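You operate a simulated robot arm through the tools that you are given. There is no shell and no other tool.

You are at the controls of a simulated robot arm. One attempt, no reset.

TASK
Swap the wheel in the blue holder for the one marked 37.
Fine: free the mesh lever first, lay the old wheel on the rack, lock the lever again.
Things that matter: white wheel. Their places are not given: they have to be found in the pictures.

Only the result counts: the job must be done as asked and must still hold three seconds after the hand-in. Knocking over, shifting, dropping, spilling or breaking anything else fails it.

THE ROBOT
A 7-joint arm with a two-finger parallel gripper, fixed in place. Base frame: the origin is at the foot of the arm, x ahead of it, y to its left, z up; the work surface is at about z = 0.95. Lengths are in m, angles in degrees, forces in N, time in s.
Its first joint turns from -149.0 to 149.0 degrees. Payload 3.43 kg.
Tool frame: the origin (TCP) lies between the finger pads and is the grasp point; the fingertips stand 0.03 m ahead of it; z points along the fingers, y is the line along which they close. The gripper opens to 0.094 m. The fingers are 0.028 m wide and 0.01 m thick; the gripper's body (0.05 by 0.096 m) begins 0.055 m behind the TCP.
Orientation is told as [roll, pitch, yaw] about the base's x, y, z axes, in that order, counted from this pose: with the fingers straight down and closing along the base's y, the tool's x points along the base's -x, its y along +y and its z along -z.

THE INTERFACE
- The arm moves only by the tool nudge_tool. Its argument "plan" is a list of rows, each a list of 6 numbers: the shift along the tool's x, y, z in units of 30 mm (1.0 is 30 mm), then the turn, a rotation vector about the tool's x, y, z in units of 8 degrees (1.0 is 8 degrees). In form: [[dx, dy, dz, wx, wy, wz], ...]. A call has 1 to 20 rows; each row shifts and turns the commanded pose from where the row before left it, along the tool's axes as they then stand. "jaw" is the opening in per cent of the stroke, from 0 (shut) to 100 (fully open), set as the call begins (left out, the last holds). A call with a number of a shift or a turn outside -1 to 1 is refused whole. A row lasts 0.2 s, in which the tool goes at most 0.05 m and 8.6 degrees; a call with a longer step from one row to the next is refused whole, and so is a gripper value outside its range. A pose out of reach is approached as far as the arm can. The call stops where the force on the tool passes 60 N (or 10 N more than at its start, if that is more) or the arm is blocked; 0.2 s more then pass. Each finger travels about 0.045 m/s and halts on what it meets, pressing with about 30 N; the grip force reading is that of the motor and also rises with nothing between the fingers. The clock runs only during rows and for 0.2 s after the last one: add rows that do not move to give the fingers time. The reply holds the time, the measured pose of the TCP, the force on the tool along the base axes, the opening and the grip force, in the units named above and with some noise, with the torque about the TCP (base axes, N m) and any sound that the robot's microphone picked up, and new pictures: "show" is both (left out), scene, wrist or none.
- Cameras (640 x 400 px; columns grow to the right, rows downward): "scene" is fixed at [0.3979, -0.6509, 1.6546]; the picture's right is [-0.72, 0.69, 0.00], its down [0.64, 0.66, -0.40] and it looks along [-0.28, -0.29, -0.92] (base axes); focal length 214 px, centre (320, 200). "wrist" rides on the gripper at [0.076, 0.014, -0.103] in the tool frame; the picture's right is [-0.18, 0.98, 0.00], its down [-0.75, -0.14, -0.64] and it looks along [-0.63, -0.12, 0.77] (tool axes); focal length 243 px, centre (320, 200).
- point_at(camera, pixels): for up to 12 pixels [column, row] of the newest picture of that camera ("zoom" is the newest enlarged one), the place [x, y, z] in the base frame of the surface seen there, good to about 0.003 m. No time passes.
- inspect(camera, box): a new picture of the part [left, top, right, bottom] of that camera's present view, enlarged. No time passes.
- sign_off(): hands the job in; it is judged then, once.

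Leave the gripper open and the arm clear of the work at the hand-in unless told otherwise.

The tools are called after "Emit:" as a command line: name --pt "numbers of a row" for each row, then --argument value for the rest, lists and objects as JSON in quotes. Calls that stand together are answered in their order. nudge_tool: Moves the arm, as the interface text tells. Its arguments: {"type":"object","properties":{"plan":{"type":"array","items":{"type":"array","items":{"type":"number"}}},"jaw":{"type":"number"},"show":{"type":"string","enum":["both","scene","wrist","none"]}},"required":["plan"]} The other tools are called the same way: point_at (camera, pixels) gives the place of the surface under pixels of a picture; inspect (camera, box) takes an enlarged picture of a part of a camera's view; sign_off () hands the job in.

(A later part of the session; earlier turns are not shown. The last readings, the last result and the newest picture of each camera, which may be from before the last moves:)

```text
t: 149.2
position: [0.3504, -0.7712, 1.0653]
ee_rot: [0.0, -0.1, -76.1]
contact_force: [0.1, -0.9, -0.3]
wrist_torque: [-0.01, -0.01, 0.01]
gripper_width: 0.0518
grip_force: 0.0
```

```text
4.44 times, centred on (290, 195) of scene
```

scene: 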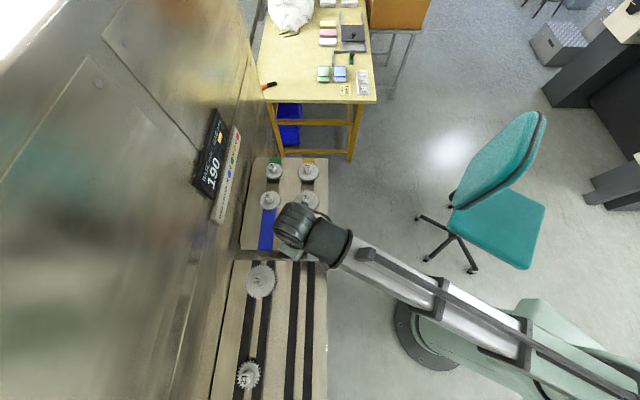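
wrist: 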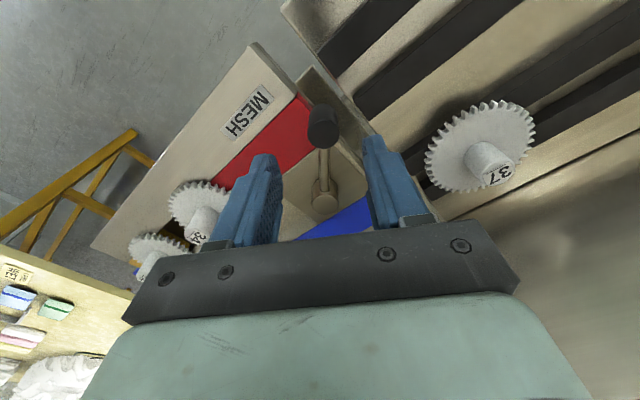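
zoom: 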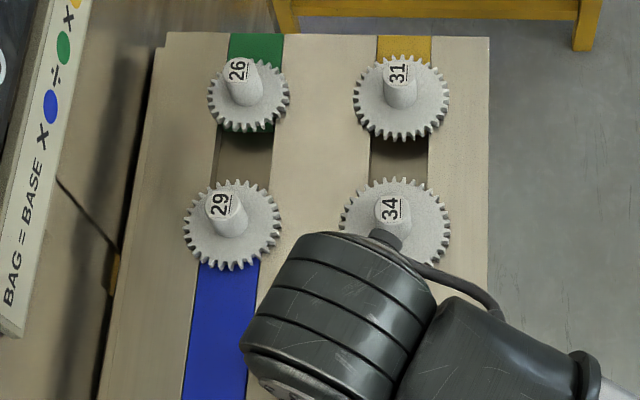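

I'll lower, cage the knob, and swing it back toward the locked side in stages, watching the slides, the force and the board.

Emit:
nudge_tool --pt "0 0 0.75 0 0 0" --pt "0 0 0.75 0 0 0" --pt "0 0 0.68 0 0 0" --pt "0 0 0 0 0 0" --jaw 55 --show "none"

Emit:
nudge_tool --pt "0 0 0 0 0 0" --pt "0 0 0 0 0 0" --pt "0 -0.13 0 0 0 0" --pt "-0.03 -0.4 0 0 0 -1" --pt "-0.03 -0.4 0 0 0 -1" --pt "-0.03 -0.4 0 0 0 -1" --pt "-0.03 -0.4 0 0 0 -1" --pt "-0.03 -0.4 0 0 0 -1" --pt "0 0 0 0 0 0" --jaw 34 --show "wrist"

Emit:
inspect --camera "scene" --box '[245, 150, 335, 240]'

```text
t: 150.2
position: [0.3502, -0.7713, 0.9991]
ee_rot: [-0.1, 0.1, -76.1]
contact_force: [-0.6, -0.1, 0.2]
wrist_torque: [-0.02, -0.01, -0.04]
gripper_width: 0.0518
grip_force: 0.0
```

```text
t: 152.2
position: [0.2984, -0.8052, 1.0009]
ee_rot: [0.0, 0.0, -36.0]
contact_force: [0.2, 0.3, 0.3]
wrist_torque: [-0.01, 0.03, -0.01]
gripper_width: 0.0324
grip_force: 0.1
```

wrist: 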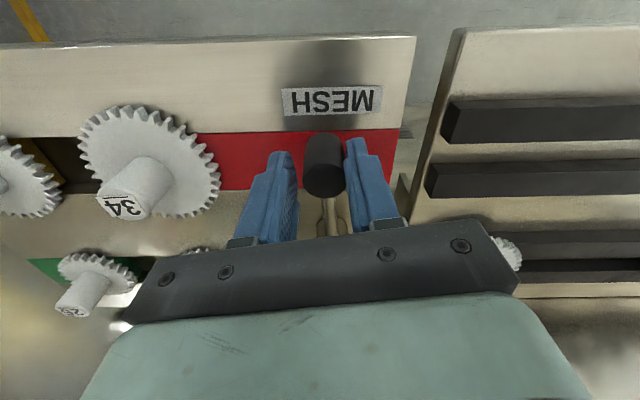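

```text
4.44 times, centred on (290, 195) of scene
```

zoom: 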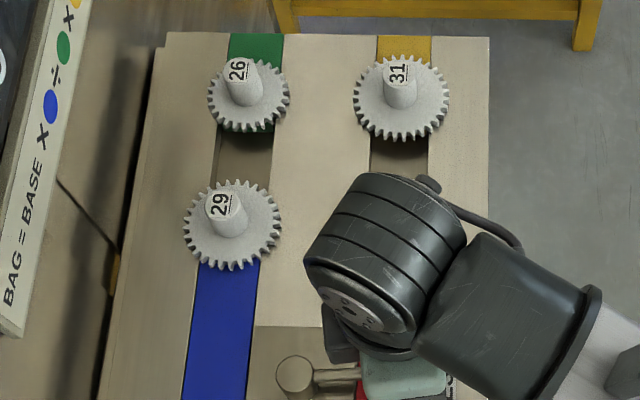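

I'll continue: two more 8° steps, with a small outward correction to stay on the knob's arc.

Emit:
nudge_tool --pt "0.22 -0.4 0 0 0 -1" --pt "-0.01 -0.4 0 0 0 -1" --pt "0 0 0 0 0 0" --jaw 34 --show "wrist"

Emit:
inspect --camera "scene" --box '[245, 150, 335, 240]'

```text
t: 153.0
position: [0.2802, -0.8222, 0.9996]
ee_rot: [0.0, 0.1, -19.9]
contact_force: [-1.5, -0.1, 0.6]
wrist_torque: [-0.02, -0.05, 0.0]
gripper_width: 0.0321
grip_force: 0.0
```

wrist: 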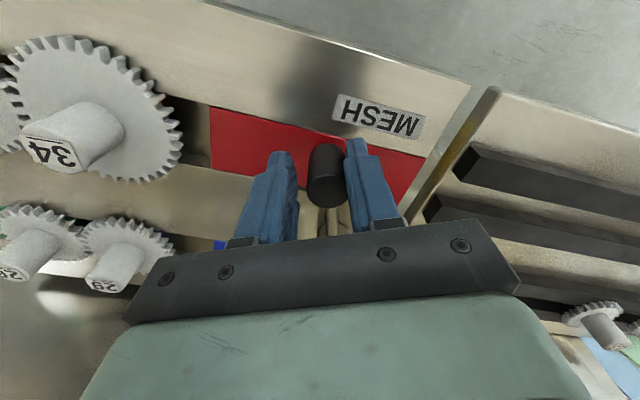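

```text
4.44 times, centred on (290, 195) of scene
```

zoom: 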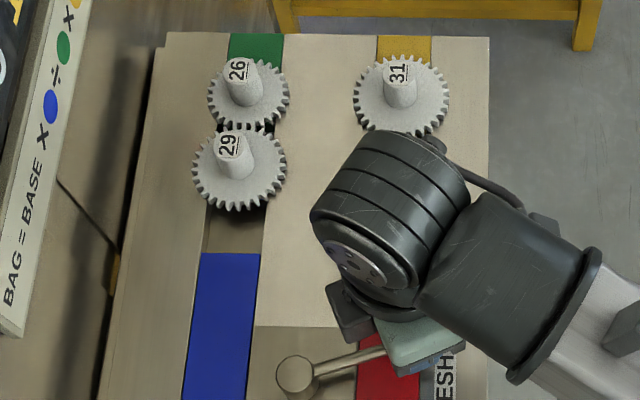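

At about 152° the slides drove inward and 29 is meshing with 26, so the lever itself brings the wheels into mesh. I'll finish the swing to the locked end and check the board.

Emit:
nudge_tool --pt "-0.01 -0.4 0 0 0 -1" --pt "-0.01 -0.4 0 0 0 -1" --pt "0 0 0 0 0 0" --jaw 34 --show "wrist"

Emit:
inspect --camera "scene" --box '[185, 95, 335, 240]'

```text
t: 153.8
position: [0.2741, -0.8453, 0.9993]
ee_rot: [0.0, -0.1, -4.0]
contact_force: [0.8, 0.3, -0.4]
wrist_torque: [-0.02, 0.01, 0.01]
gripper_width: 0.0322
grip_force: 0.3
```

wrist: 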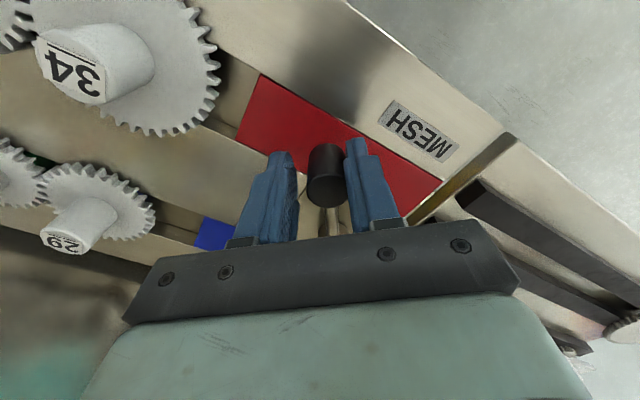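

```text
2.76 times, centred on (260, 168) of scene
```

zoom: 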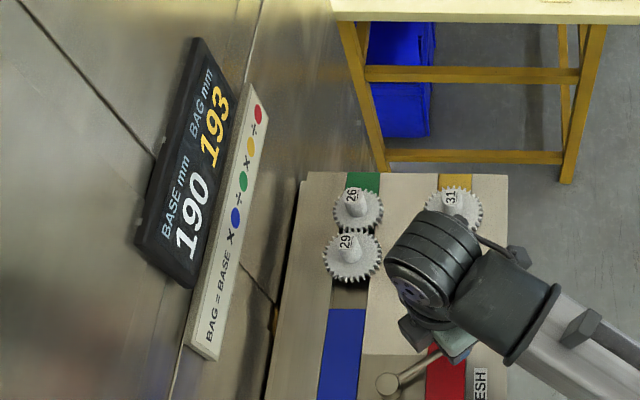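

BAG shows 193 again, so the locking works. I'll check whether the lever has any further travel on this side.

Emit:
nudge_tool --pt "-0.01 -0.25 0 0 0 -0.5" --pt "0 0 0 0 0 0" --jaw 34 --show "none"

Emit:
nudge_tool --pt "-0.01 -0.2 0 0 0 -0.4" --pt "0 0 0 0 0 0" --jaw 34 --show "wrist"

```text
t: 154.4
position: [0.2736, -0.8524, 1.0002]
ee_rot: [0.0, 0.0, 0.0]
contact_force: [-0.5, -0.4, 0.3]
wrist_torque: [0.03, 0.01, 0.01]
gripper_width: 0.0323
grip_force: 0.5
```

```text
t: 155.0
position: [0.2753, -0.8576, 0.9997]
ee_rot: [0.1, 0.0, 3.2]
contact_force: [2.3, 14.7, -6.0]
wrist_torque: [-0.03, 0.0, -0.05]
gripper_width: 0.0401
grip_force: 7.8
```

wrist: 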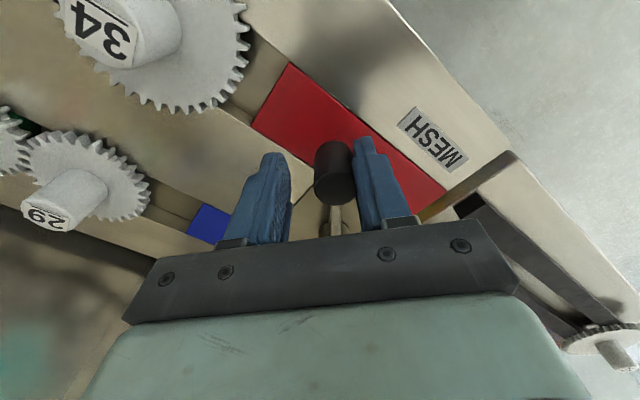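

The locked end stop is confirmed. Now I'll free the lever again in one full swing to the free stop.

Emit:
nudge_tool --pt "0 0.4 0 0 0 0" --pt "0.03 0.4 0 0 0 1" --pt "-0.01 0.4 0 0 0 1" --pt "-0.02 0.4 0 0 0 1" --pt "-0.03 0.4 0 0 0 1" --pt "-0.03 0.4 0 0 0 1" --pt "-0.03 0.4 0 0 0 1" --pt "-0.03 0.4 0 0 0 1" --pt "-0.03 0.4 0 0 0 1" --pt "-0.03 0.4 0 0 0 1" --pt "0 0 0 0 0 0" --jaw 34 --show "wrist"

Emit:
nudge_tool --pt "-0.03 0.3 0 0 0 0.7" --pt "0 0 0 0 0 0" --jaw 34 --show "none"

Emit:
inspect --camera "scene" --box '[185, 95, 335, 240]'

```text
t: 157.4
position: [0.3266, -0.7617, 0.9997]
ee_rot: [0.0, -0.1, -69.0]
contact_force: [-0.1, 0.4, 0.5]
wrist_torque: [0.0, -0.02, -0.04]
gripper_width: 0.0319
grip_force: 0.3
```

wrist: 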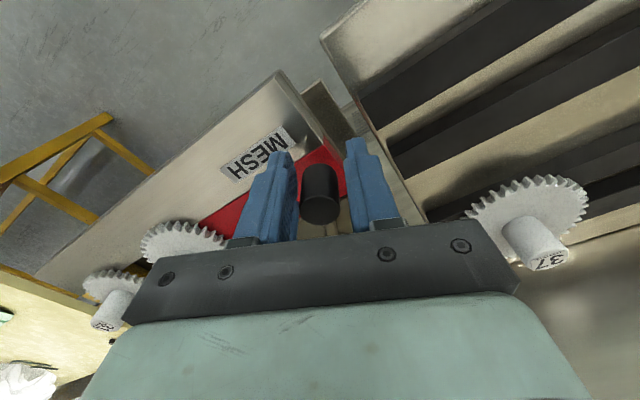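

```text
t: 158.0
position: [0.3361, -0.7601, 0.9999]
ee_rot: [0.0, 0.0, -74.5]
contact_force: [-0.8, -0.4, 0.9]
wrist_torque: [0.01, 0.05, -0.03]
gripper_width: 0.0322
grip_force: 0.2
```

```text
2.76 times, centred on (260, 168) of scene
```

zoom: 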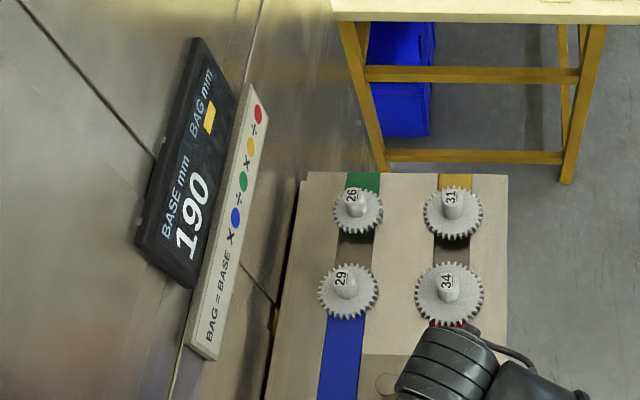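

The slides opened again. The tool has drifted about 12 mm outward, so I'll correct that and continue to the free stop.

Emit:
nudge_tool --pt "-0.35 0.2 0 0 0 0.4" --pt "-0.03 0.3 0 0 0 0.6" --pt "0 0 0 0 0 0" --jaw 34 --show "wrist"

```text
t: 158.8
position: [0.3527, -0.7676, 0.9997]
ee_rot: [-0.1, 0.0, -82.6]
contact_force: [-0.7, -2.3, -0.3]
wrist_torque: [-0.05, 0.0, 0.04]
gripper_width: 0.0321
grip_force: 0.6
```

wrist: 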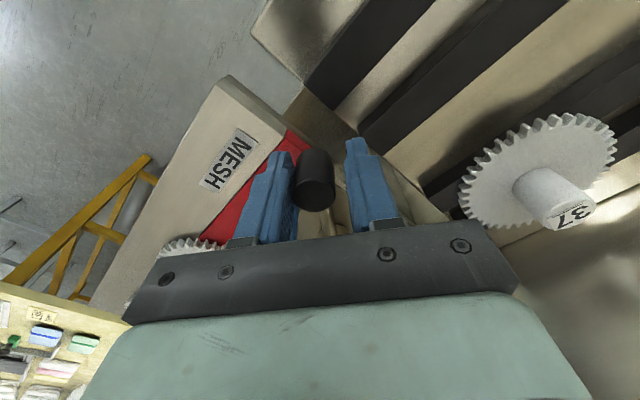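

Emit:
nudge_tool --pt "-0.02 0.2 0 0 0 0.2" --pt "0 0 0 0 0 0" --jaw 34 --show "none"

Emit:
nudge_tool --pt "0 -0.15 0 0 0 0" --pt "0 0 -0.9 0 0 0" --pt "0 0 -0.9 0 0 0" --pt "0 0 -0.9 0 0 0" --pt "-0.95 -0.2 0 0 0 0" --pt "-0.95 -0.2 0 0 0 0" --pt "-0.95 -0.2 0 0 0 0" --pt "-0.95 -0.2 0 0 0 0" --pt "-0.95 -0.2 0 0 0 0" --pt "-0.95 -0.2 0 0 0 0" --pt "-0.95 -0.2 0 0 0 0" --pt "-0.55 -0.1 0 0 0 -0.9" --pt "0 0 0 0 0 0" --jaw 34 --show "wrist"

Emit:
inspect --camera "wrist" --box '[240, 30, 410, 170]'

```text
t: 159.4
position: [0.358, -0.7669, 0.9995]
ee_rot: [0.0, 0.0, -84.2]
contact_force: [-4.8, -0.9, 1.5]
wrist_torque: [0.02, 0.06, -0.02]
gripper_width: 0.0348
grip_force: 1.4
```

```text
t: 162.2
position: [0.3324, -0.9877, 1.0801]
ee_rot: [0.1, 0.1, -76.8]
contact_force: [-0.3, -0.3, -0.3]
wrist_torque: [-0.01, 0.03, 0.01]
gripper_width: 0.0321
grip_force: 0.1
```

wrist: 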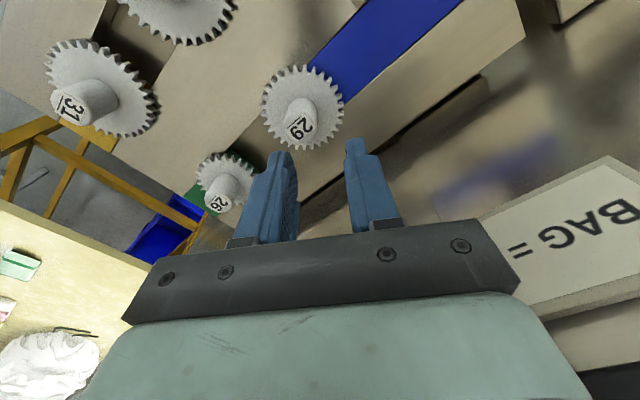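

```text
2.86 times, centred on (325, 100) of wrist
```

zoom: 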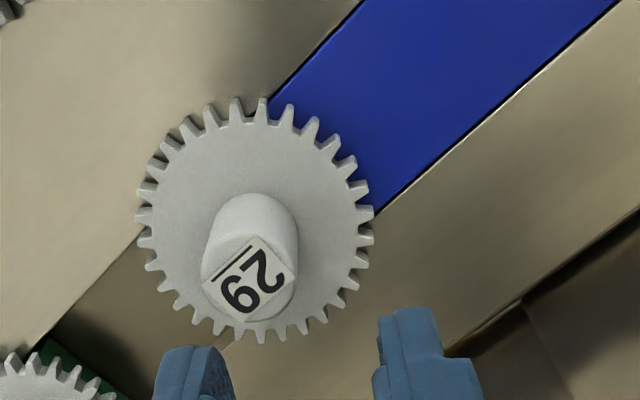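

Lever freed again, slides out. I'll grip 29 now, first making sure the side load is small, and pull.

Emit:
nudge_tool --pt "0.04 -0.57 0 0 0 0" --pt "0 0 0 0 0 0" --pt "0 0 0.75 0 0 0" --pt "0 0 0.75 0 0 0" --pt "0 0 0.75 0 0 0" --pt "0 0 0.64 0 0 0" --pt "0 0 0 0 0 0" --jaw 60 --show "none"

Emit:
nudge_tool --pt "0 0 0 0 0 0" --pt "0 0 0 0 0 0" --pt "0 0 0 0 0 0" --pt "0 0 0 0 0 0" --jaw 0 --show "none"

Emit:
nudge_tool --pt "0 0 -0.06 0 0 0" --show "none"

Emit:
nudge_tool --pt "0 0 -0.06 0 0 0" --show "wrist"

```text
t: 163.8
position: [0.3144, -0.9906, 0.9954]
ee_rot: [0.1, 0.0, -76.9]
contact_force: [-0.2, 0.3, 0.0]
wrist_torque: [0.01, -0.02, -0.01]
gripper_width: 0.0563
grip_force: 0.0
```

```text
t: 164.8
position: [0.3144, -0.989, 0.9941]
ee_rot: [0.0, -0.1, -76.9]
contact_force: [0.8, -0.2, 0.9]
wrist_torque: [-0.01, -0.01, -0.01]
gripper_width: 0.0274
grip_force: 30.2
```

```text
t: 165.2
position: [0.3158, -0.9898, 0.9968]
ee_rot: [-0.1, 0.0, -76.9]
contact_force: [0.0, -0.4, -0.4]
wrist_torque: [0.03, -0.03, 0.0]
gripper_width: 0.027
grip_force: 30.1
```

```text
t: 165.6
position: [0.3159, -0.9899, 0.9976]
ee_rot: [0.0, 0.0, -76.9]
contact_force: [-1.1, 0.9, -0.1]
wrist_torque: [0.0, 0.01, -0.02]
gripper_width: 0.027
grip_force: 29.6
```

wrist: 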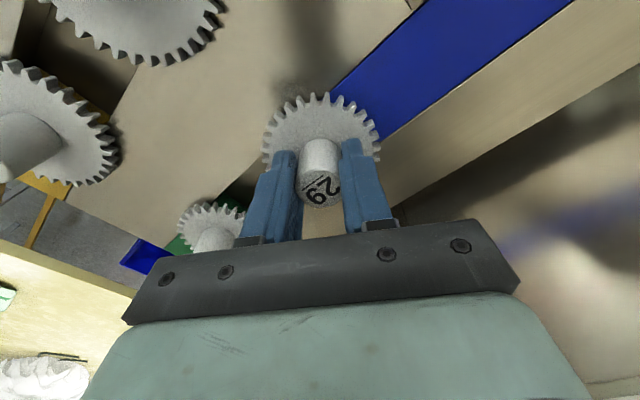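

The pull is now under 1 N and the wheel is rising: cycling the lever released it. I'll lift straight up slowly.

Emit:
nudge_tool --pt "0 0 -0.2 0 0 0" --pt "0 0 -0.2 0 0 0" --pt "0 0 -0.2 0 0 0" --pt "0 0 -0.2 0 0 0" --pt "0 0 -0.2 0 0 0" --pt "0 0 0 0 0 0" --jaw 0

```text
t: 167.0
position: [0.3147, -0.9895, 1.0268]
ee_rot: [0.0, 0.0, -76.8]
contact_force: [0.1, 0.6, -0.8]
wrist_torque: [0.03, 0.0, -0.02]
gripper_width: 0.0271
grip_force: 30.2
```

scene: 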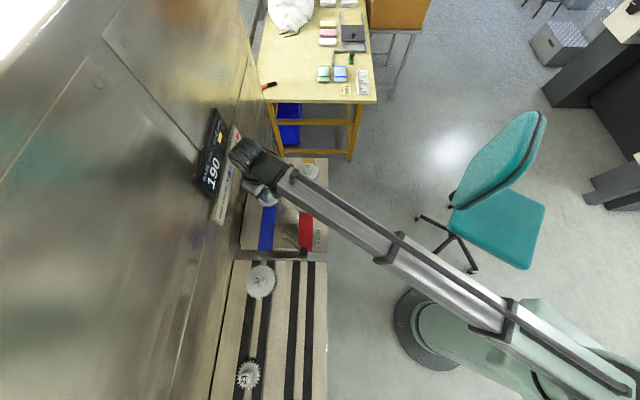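
wrist: 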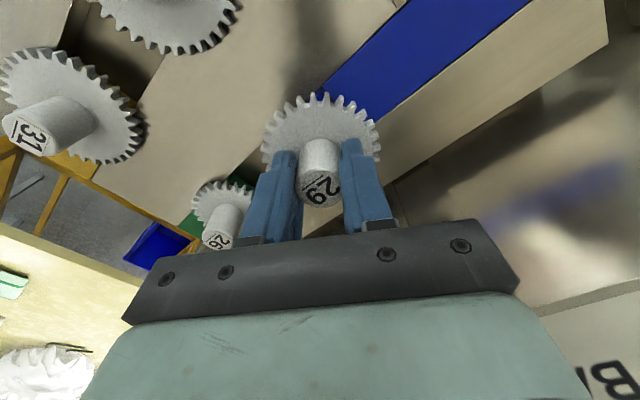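

The wheel is coming off cleanly. I'll lift it well clear, then look at the bare post.

Emit:
nudge_tool --pt "0 0 -0.5 0 0 0" --pt "0 0 -0.7 0 0 0" --pt "0 0 -0.7 0 0 0" --pt "0 0 -0.7 0 0 0" --pt "0 0 -0.4 0 0 0" --pt "0 0 0 0 0 0" --jaw 0

Emit:
inspect --camera "wrist" --box '[220, 0, 420, 120]'

```text
t: 168.4
position: [0.314, -0.9899, 1.1175]
ee_rot: [-0.1, 0.0, -77.0]
contact_force: [1.4, 0.9, -0.5]
wrist_torque: [0.0, -0.03, 0.03]
gripper_width: 0.027
grip_force: 29.9
```

scene: 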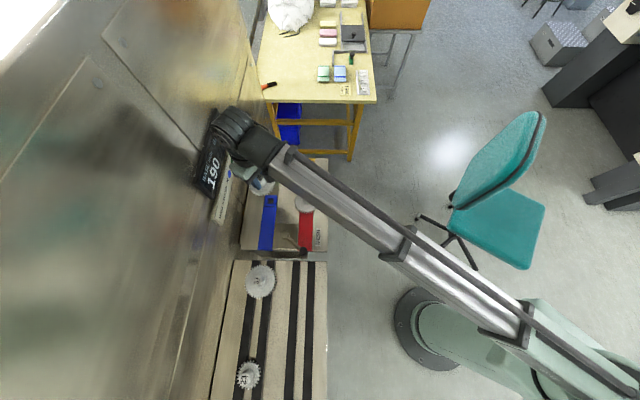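
wrist: 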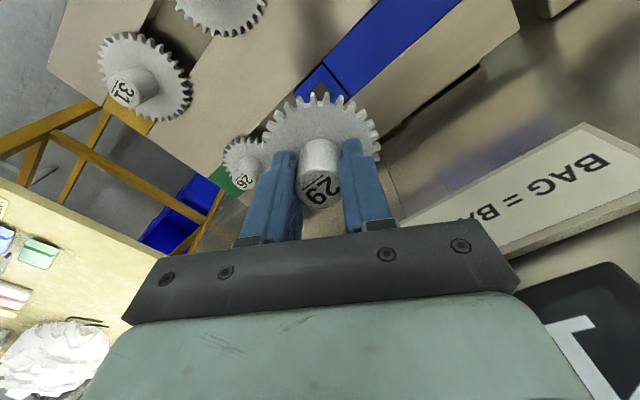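

```text
3.20 times, centred on (320, 60) of wrist
```

zoom: 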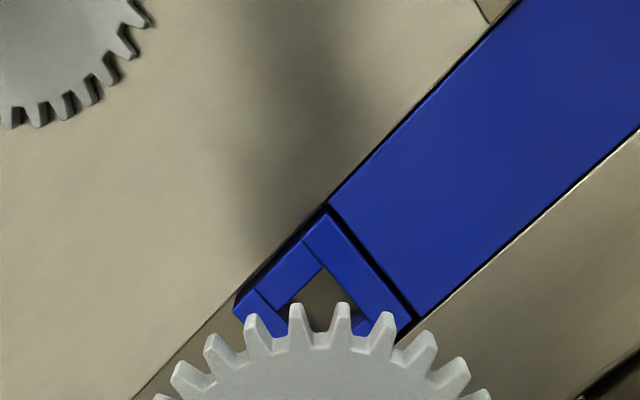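

Now I can see the blue holder: a square frame with a square hole, so the wheels have a square spigot underneath and orientation matters. I'll keep the wheel aligned with the slot direction at this same tool yaw. Next I'll measure the free rail pair on the rack for laying down 29.

Emit:
inspect --camera "scene" --box '[250, 258, 330, 308]'

Emit:
point_at --camera "zoom" --pixels '[[285, 100], [355, 100], [400, 100], [465, 100], [430, 100], [260, 340], [350, 340], [370, 340], [455, 340], [412, 340]]'

```text
8.00 times, centred on (290, 283) of scene
```

zoom: 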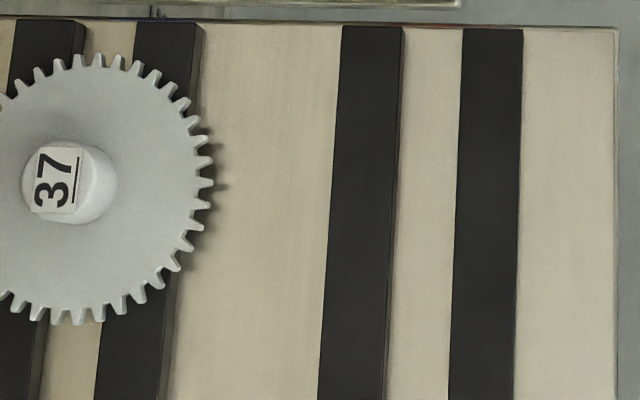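

```text
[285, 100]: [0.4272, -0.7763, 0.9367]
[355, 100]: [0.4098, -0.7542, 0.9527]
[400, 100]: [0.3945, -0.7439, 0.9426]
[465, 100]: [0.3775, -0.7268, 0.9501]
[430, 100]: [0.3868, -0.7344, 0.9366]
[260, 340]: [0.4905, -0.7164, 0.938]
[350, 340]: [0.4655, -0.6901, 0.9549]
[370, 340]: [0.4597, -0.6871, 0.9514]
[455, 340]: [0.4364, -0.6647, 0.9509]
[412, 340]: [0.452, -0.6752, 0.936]
```

Emit:
point_at --camera "zoom" --pixels '[[324, 340], [380, 340], [454, 340], [512, 340], [344, 50], [398, 50], [466, 50], [518, 50], [420, 340], [432, 50]]'

Emit:
inspect --camera "scene" --box '[240, 300, 330, 356]'

```text
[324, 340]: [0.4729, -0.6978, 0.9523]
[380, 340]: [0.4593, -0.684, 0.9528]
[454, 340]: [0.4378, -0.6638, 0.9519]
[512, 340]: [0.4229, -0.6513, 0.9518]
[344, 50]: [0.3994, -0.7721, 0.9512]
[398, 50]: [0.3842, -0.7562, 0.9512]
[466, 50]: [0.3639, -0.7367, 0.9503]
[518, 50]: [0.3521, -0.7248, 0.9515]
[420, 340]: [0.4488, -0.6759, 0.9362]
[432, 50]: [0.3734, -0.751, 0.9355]
```

```text
7.11 times, centred on (285, 328) of scene
```

zoom: 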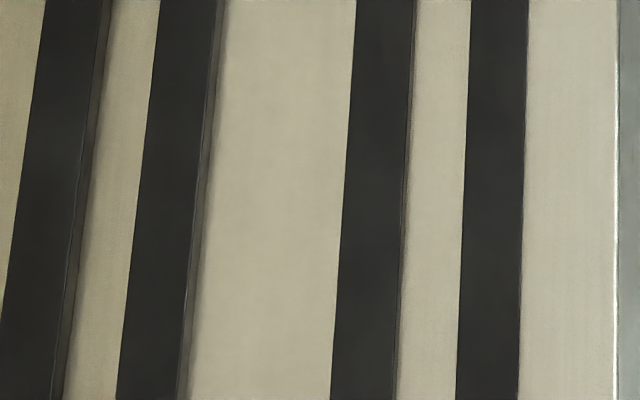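

The free rail pair's centre line passes through (0.4486,-0.674) at about 45°. The gap is about 29 mm and the rail tops are at z≈0.952. I'll carry 29 there at a safe height, keeping the tool yaw.

Emit:
nudge_tool --pt "0.771 0.562 0 0 0 0" --pt "0.771 0.562 0 0 0 0" --pt "0.771 0.562 0 0 0 0" --pt "0.771 0.562 0 0 0 0" --pt "0.771 0.562 0 0 0 0" --pt "0.771 0.562 0 0 0 0" --pt "0.771 0.562 0 0 0 0" --pt "0.771 0.562 0 0 0 0" --pt "0.771 0.562 0 0 0 0" --pt "0.771 0.562 0 0 0 0" --pt "0.771 0.562 0 0 0 0" --pt "0.771 0.562 0 0 0 0" --pt "0 0 0 0 0 0" --jaw 0

Emit:
inspect --camera "scene" --box '[245, 180, 305, 225]'

```text
t: 171.2
position: [0.4502, -0.6735, 1.1177]
ee_rot: [0.0, 0.0, -76.8]
contact_force: [-0.2, 0.6, -1.4]
wrist_torque: [0.0, -0.02, -0.04]
gripper_width: 0.027
grip_force: 29.7
```

scene: 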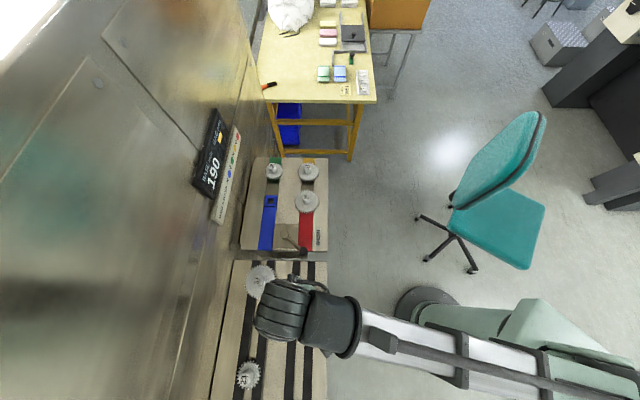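
wrist: 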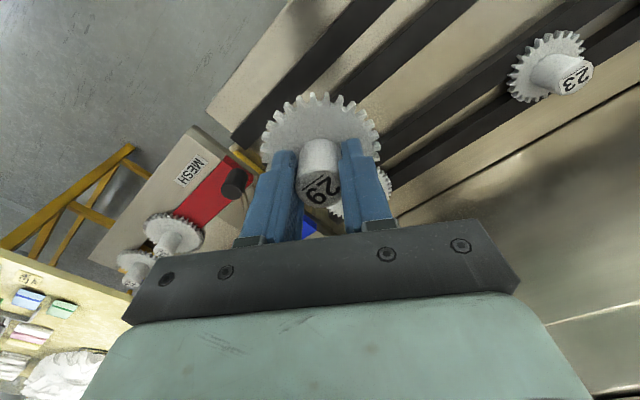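

```text
8.89 times, centred on (275, 202) of scene
```

zoom: 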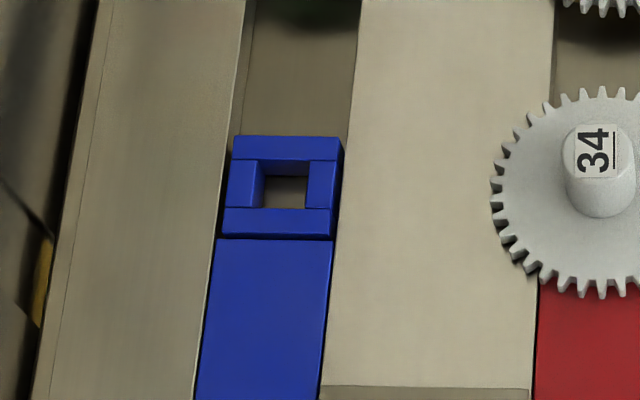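

The blue holder with its square hole is clearly visible. I'll measure it now.

Emit:
point_at --camera "zoom" --pixels '[[240, 145], [335, 145], [328, 228], [230, 226], [252, 185], [322, 185], [285, 150], [280, 220], [256, 157], [313, 158], [311, 211], [254, 211]]'

Emit:
inspect --camera "scene" --box '[261, 192, 281, 208]'

```text
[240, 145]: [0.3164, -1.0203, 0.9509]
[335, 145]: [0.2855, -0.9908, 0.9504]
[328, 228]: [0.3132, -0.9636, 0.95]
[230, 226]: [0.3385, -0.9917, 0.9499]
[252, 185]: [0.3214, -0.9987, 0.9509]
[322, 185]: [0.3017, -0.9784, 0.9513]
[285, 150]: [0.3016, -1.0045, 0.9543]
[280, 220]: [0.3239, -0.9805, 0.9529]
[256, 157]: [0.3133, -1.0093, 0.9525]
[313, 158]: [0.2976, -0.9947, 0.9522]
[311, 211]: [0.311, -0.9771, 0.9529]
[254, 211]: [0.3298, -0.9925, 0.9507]
```

```text
16.00 times, centred on (271, 200) of scene
```

zoom: 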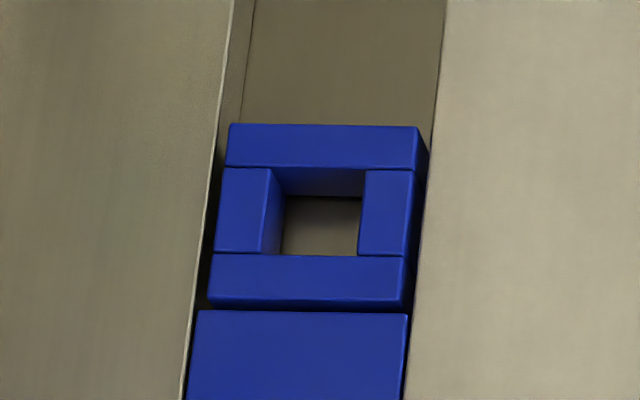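

Emit:
point_at --camera "zoom" --pixels '[[262, 212], [370, 212], [318, 163], [312, 262], [266, 164], [370, 164], [364, 260], [258, 260], [234, 130], [414, 130], [402, 296], [214, 294]]'

```text
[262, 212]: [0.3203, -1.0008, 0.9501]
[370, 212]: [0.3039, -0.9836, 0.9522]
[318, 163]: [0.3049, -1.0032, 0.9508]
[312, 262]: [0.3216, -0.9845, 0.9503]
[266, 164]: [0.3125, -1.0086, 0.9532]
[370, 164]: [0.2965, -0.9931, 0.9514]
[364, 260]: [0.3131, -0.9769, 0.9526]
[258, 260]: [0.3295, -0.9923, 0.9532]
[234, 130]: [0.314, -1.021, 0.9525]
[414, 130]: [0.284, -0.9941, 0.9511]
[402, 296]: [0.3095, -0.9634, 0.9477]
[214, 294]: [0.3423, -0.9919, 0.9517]
```

The socket centre, combining views and grip data, is about (0.3156,-0.9923). Now I'll lay down 29: a small correction toward the rail-pair centre, then lower to just above the rails.

Emit:
nudge_tool --pt "0.06 -0.03 0.7 0 0 0" --pt "0 0 0.8 0 0 0" --pt "0 0 0.8 0 0 0" --pt "0 0 0.7 0 0 0" --pt "0 0 0.2 0 0 0" --pt "0 0 0 0 0 0" --jaw 0

Emit:
inspect --camera "wrist" --box '[220, 60, 420, 220]'

```text
t: 172.6
position: [0.4496, -0.674, 1.021]
ee_rot: [-0.1, 0.0, -77.0]
contact_force: [-0.3, 0.2, -1.7]
wrist_torque: [0.0, -0.01, 0.02]
gripper_width: 0.0271
grip_force: 30.8
```

scene: 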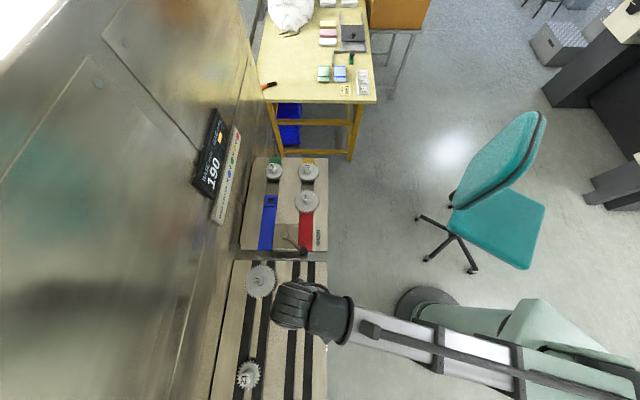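
wrist: 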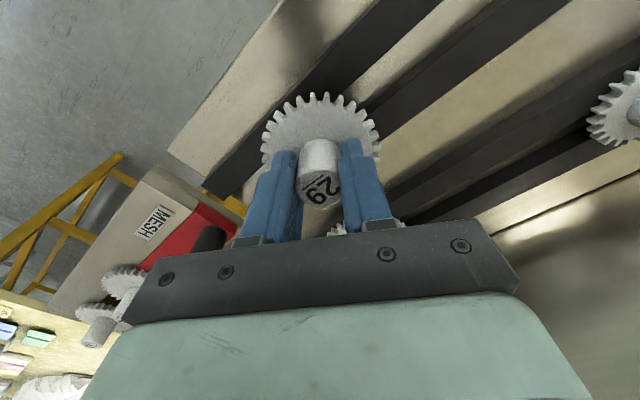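

```text
2.50 times, centred on (320, 140) of wrist
```

zoom: 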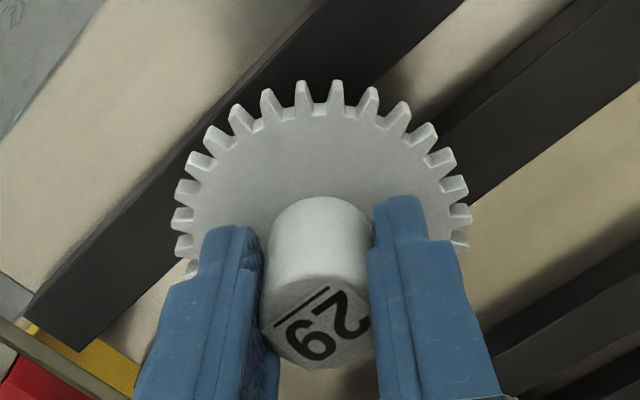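

Emit:
point_at --camera "zoom" --pixels '[[100, 342], [92, 335], [60, 310], [400, 68], [390, 60], [440, 118], [452, 130], [530, 60], [470, 195], [480, 185], [140, 300], [340, 40]]'

```text
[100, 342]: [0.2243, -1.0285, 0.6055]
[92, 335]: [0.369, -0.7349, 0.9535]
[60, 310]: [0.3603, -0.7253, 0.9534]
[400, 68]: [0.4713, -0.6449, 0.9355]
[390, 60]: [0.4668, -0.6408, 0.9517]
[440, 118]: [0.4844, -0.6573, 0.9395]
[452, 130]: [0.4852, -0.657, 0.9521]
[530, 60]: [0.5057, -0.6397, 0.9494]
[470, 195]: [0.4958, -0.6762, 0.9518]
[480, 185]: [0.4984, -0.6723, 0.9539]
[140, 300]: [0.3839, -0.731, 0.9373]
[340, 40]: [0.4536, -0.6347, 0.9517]
```

The rails' gap centre in v is about -0.7947 and the hub is at about -0.797. I'll shift 2 mm and lower in small steps, watching for early contact.

Emit:
nudge_tool --pt "0.056 -0.035 0.2 0 0 0" --pt "0 0 0.2 0 0 0" --pt "0 0 0 0 0 0" --jaw 0 --show "none"

Emit:
nudge_tool --pt "0 0 0.15 0 0 0" --pt "0 0 0 0 0 0" --show "none"

Emit:
nudge_tool --pt "0 0 0.15 0 0 0" --pt "0 0 0 0 0 0" --show "none"

```text
t: 173.4
position: [0.4476, -0.6709, 1.0096]
ee_rot: [0.0, 0.0, -76.9]
contact_force: [-0.5, 0.8, -1.1]
wrist_torque: [0.02, 0.03, 0.0]
gripper_width: 0.0272
grip_force: 29.6
```

```text
t: 174.0
position: [0.447, -0.6715, 1.0066]
ee_rot: [0.0, 0.0, -76.9]
contact_force: [-0.2, 1.2, -0.6]
wrist_torque: [0.03, 0.01, -0.01]
gripper_width: 0.0268
grip_force: 29.5
```

```text
t: 174.6
position: [0.4474, -0.671, 1.002]
ee_rot: [0.1, 0.0, -76.9]
contact_force: [0.3, -0.4, -0.3]
wrist_torque: [-0.02, 0.01, 0.02]
gripper_width: 0.0269
grip_force: 29.9
```

Emit:
nudge_tool --pt "0 0 0.12 0 0 0" --pt "0 0 0 0 0 0" --jaw 0 --show "none"

Emit:
nudge_tool --pt "0 0 0.1 0 0 0" --pt "0 0 0 0 0 0" --show "wrist"

```text
t: 175.2
position: [0.4473, -0.6703, 0.9979]
ee_rot: [0.0, 0.0, -76.9]
contact_force: [0.2, 0.1, -0.8]
wrist_torque: [-0.02, 0.01, 0.01]
gripper_width: 0.0268
grip_force: 30.2
```

```text
t: 175.8
position: [0.4468, -0.6698, 0.9963]
ee_rot: [-0.1, -0.1, -76.8]
contact_force: [1.0, -0.8, 8.2]
wrist_torque: [0.01, 0.12, -0.05]
gripper_width: 0.0268
grip_force: 29.8
```

wrist: 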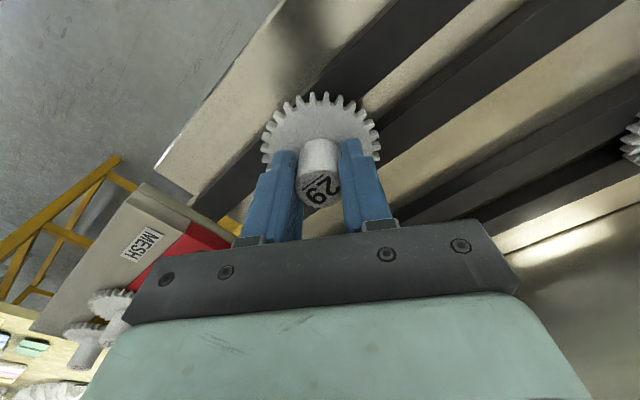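

Contact of 8 N at z≈0.996 matches the disc resting on the rails. I'll release, then rise straight up.

Emit:
nudge_tool --pt "0 0 -0.03 0 0 0" --pt "0 0 0 0 0 0" --jaw 0 --show "none"

Emit:
nudge_tool --pt "0 0 0 0 0 0" --pt "0 0 0 0 0 0" --pt "0 0 0 0 0 0" --pt "0 0 -0.5 0 0 0" --pt "0 0 -0.8 0 0 0" --pt "0 0 -0.9 0 0 0" --pt "0 0 -0.9 0 0 0" --pt "0 0 -0.9 0 0 0" --pt "0 0 0 0 0 0" --jaw 60

Emit:
inspect --camera "wrist" --box '[230, 30, 420, 180]'

```text
t: 176.4
position: [0.4478, -0.67, 0.9953]
ee_rot: [0.0, -0.1, -76.8]
contact_force: [1.1, -0.4, 2.3]
wrist_torque: [-0.07, -0.07, 0.01]
gripper_width: 0.027
grip_force: 29.6
```

```text
t: 178.4
position: [0.447, -0.67, 1.1147]
ee_rot: [0.1, 0.0, -76.9]
contact_force: [-0.1, 0.1, -0.6]
wrist_torque: [0.0, -0.02, -0.02]
gripper_width: 0.0565
grip_force: 0.0
```

scene: 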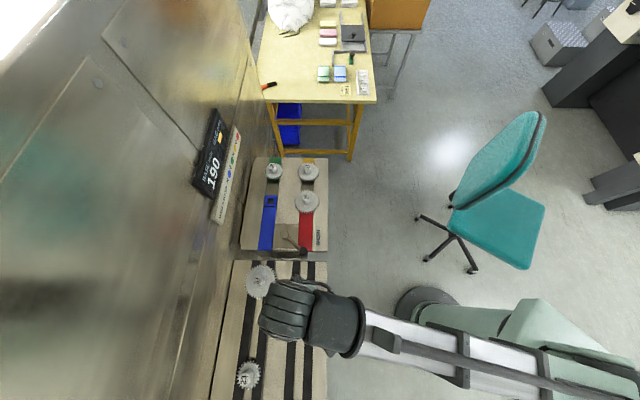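
wrist: 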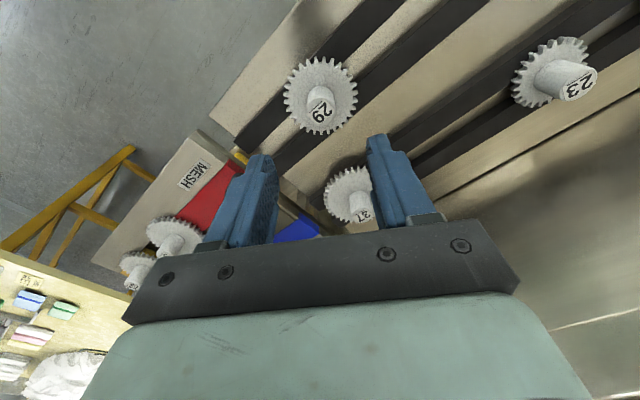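

```text
2.67 times, centred on (325, 105) of wrist
```

zoom: 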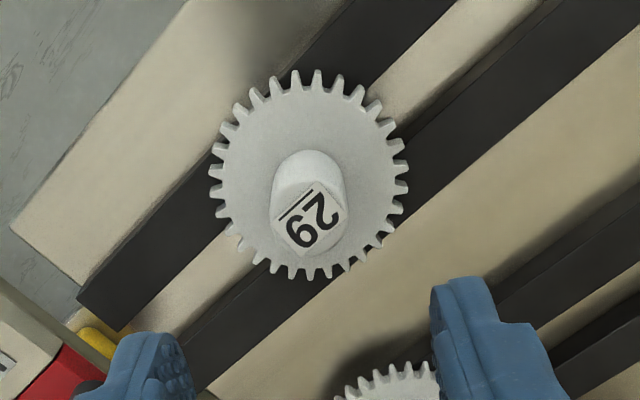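

29 is lying flat and centred across the rail pair. Next is wheel 37. I'll move above it with the same tool yaw, so the spigot orientation relative to the gripper can match 29's.

Emit:
nudge_tool --pt "-0.946 0.184 0 0 0 0" --pt "-0.946 0.184 0 0 0 0" --pt "-0.946 0.184 0 0 0 0" --pt "-0.946 0.184 0 0 0 0" --pt "-0.946 0.184 0 0 0 0" --pt "0 0 0 0 0 0" --jaw 60

Emit:
inspect --camera "wrist" --box '[230, 20, 420, 160]'

```text
t: 179.8
position: [0.5065, -0.802, 1.1139]
ee_rot: [0.0, 0.0, -77.0]
contact_force: [0.5, -0.1, 0.2]
wrist_torque: [0.01, -0.02, 0.01]
gripper_width: 0.0566
grip_force: 0.1
```

scene: 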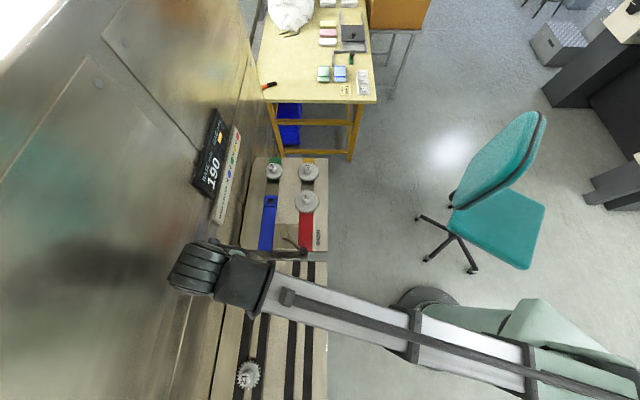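
wrist: 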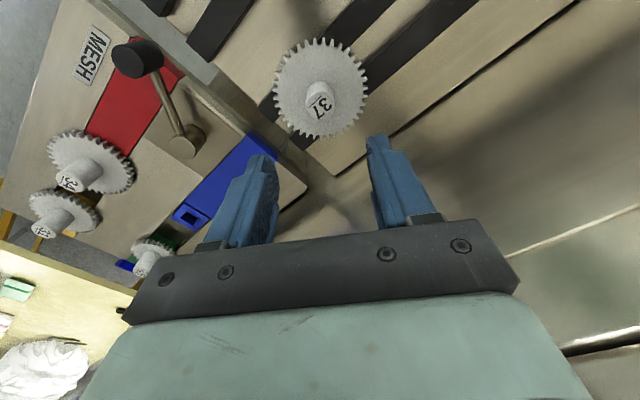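

```text
2.86 times, centred on (325, 90) of wrist
```

zoom: 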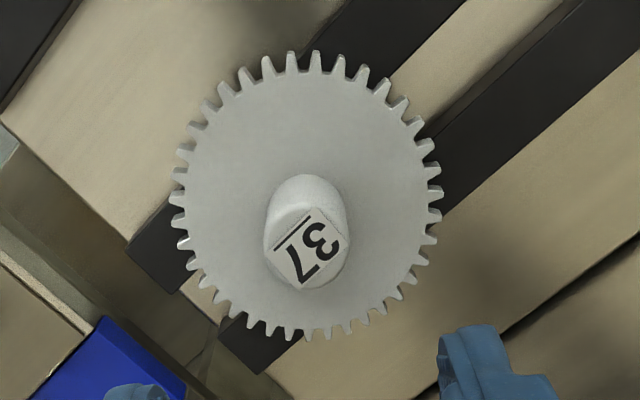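

37's label line shows about 3° of rotation relative to 29's. I'll account for that after gripping. I'll descend to the same grip height and close.

Emit:
nudge_tool --pt "0 0 0.8 0 0 0" --pt "0 0 0.8 0 0 0" --pt "0 0 0.8 0 0 0" --pt "0 0 0.8 0 0 0" --pt "0 0 0.76 0 0 0" --pt "0 0 0 0 0 0" --jaw 60 --show "wrist"

Emit:
nudge_tool --pt "0 0 0 0 0 0" --pt "0 0 0 0 0 0" --pt "0 0 0 0 0 0" --pt "0 0 0 0 0 0" --jaw 0 --show "wrist"

Emit:
inspect --camera "wrist" --box '[220, 60, 420, 220]'

```text
t: 181.2
position: [0.5058, -0.8029, 0.9972]
ee_rot: [0.0, 0.0, -77.0]
contact_force: [0.0, 0.8, -0.8]
wrist_torque: [0.01, 0.02, -0.02]
gripper_width: 0.0563
grip_force: 0.1
```

wrist: 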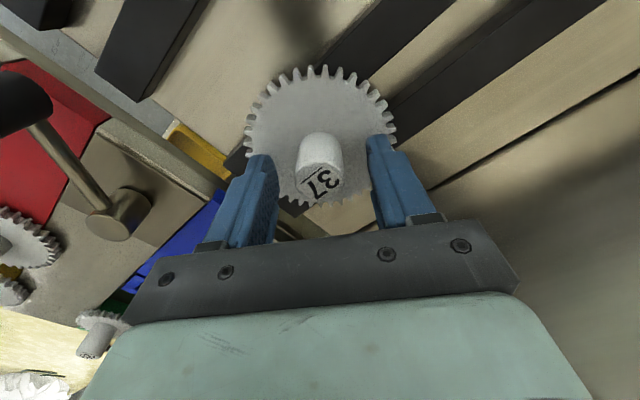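

```text
t: 182.2
position: [0.5061, -0.8032, 0.9971]
ee_rot: [0.0, -0.1, -76.9]
contact_force: [-0.8, 0.0, 1.1]
wrist_torque: [0.02, 0.02, 0.01]
gripper_width: 0.0269
grip_force: 30.1
```

wrist: 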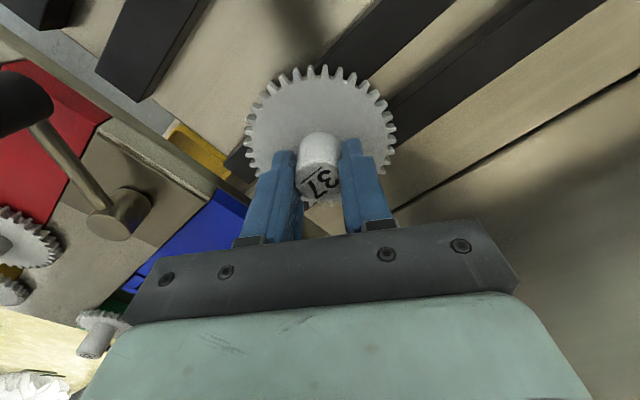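

```text
2.50 times, centred on (320, 140) of wrist
```

zoom: 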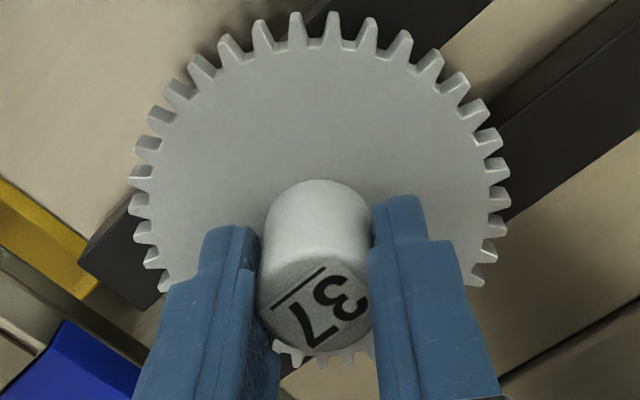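

The label line of 37 in the gripper has the same slope (about 35°) as 29 had, so its spigot is aligned with the holder at this tool yaw. I'll lift it and carry it toward the holder at a safe height.

Emit:
nudge_tool --pt "0 0 -0.3 0 0 0" --pt "0 0 -0.6 0 0 0" --pt "0 0 -0.9 0 0 0" --pt "0 0 -0.9 0 0 0" --pt "0 0 -0.9 0 0 0" --pt "0 0 -0.2 0 0 0" --pt "0 0 0 0 0 0" --jaw 0 --show "wrist"

Emit:
nudge_tool --pt "-0.527 -0.846 0 0 0 0" --pt "-0.527 -0.846 0 0 0 0" --pt "-0.527 -0.846 0 0 0 0" --pt "-0.527 -0.846 0 0 0 0" --pt "-0.527 -0.846 0 0 0 0" --pt "-0.527 -0.846 0 0 0 0" --pt "-0.527 -0.846 0 0 0 0" --pt "-0.527 -0.846 0 0 0 0" --pt "-0.527 -0.846 0 0 0 0" --pt "0 0 0 0 0 0" --jaw 0

Emit:
inspect --camera "wrist" --box '[220, 60, 420, 220]'

```text
t: 183.8
position: [0.5053, -0.803, 1.1115]
ee_rot: [0.0, 0.1, -76.9]
contact_force: [-0.3, -0.4, -1.1]
wrist_torque: [0.01, 0.02, 0.01]
gripper_width: 0.027
grip_force: 30.2
```

wrist: 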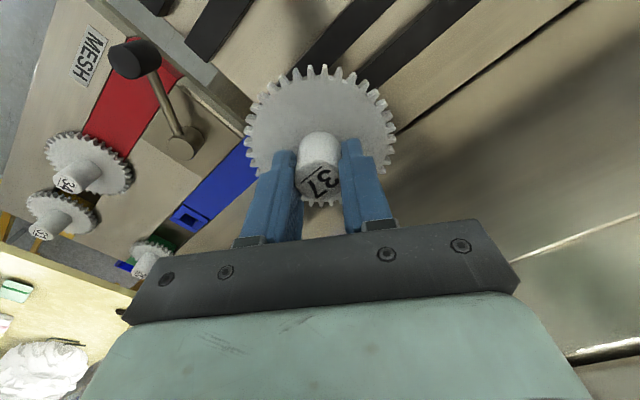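

```text
t: 186.0
position: [0.3157, -0.9922, 1.1104]
ee_rot: [0.0, 0.0, -77.0]
contact_force: [0.8, 0.2, -1.4]
wrist_torque: [-0.02, 0.0, 0.0]
gripper_width: 0.0273
grip_force: 30.3
```

scene: 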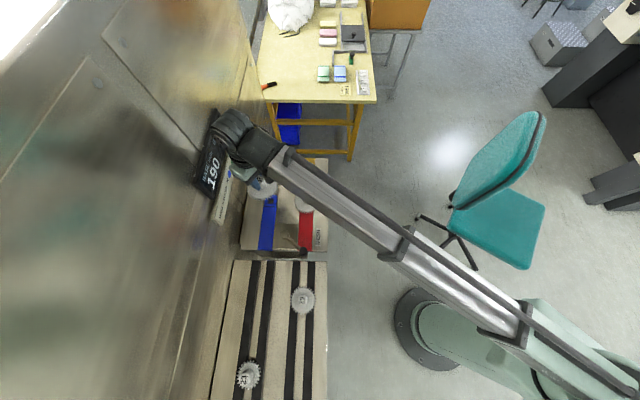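
wrist: 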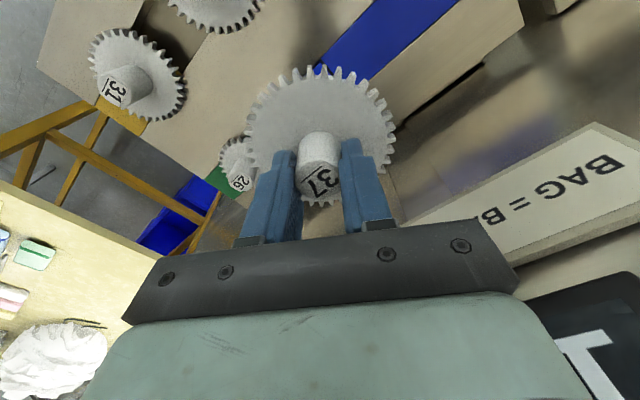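

```text
2.50 times, centred on (320, 140) of wrist
```

zoom: 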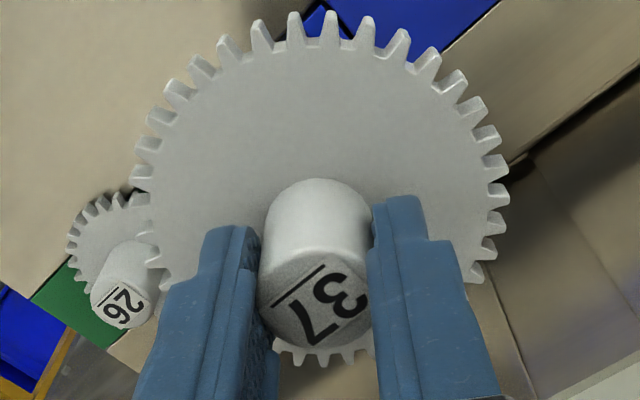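

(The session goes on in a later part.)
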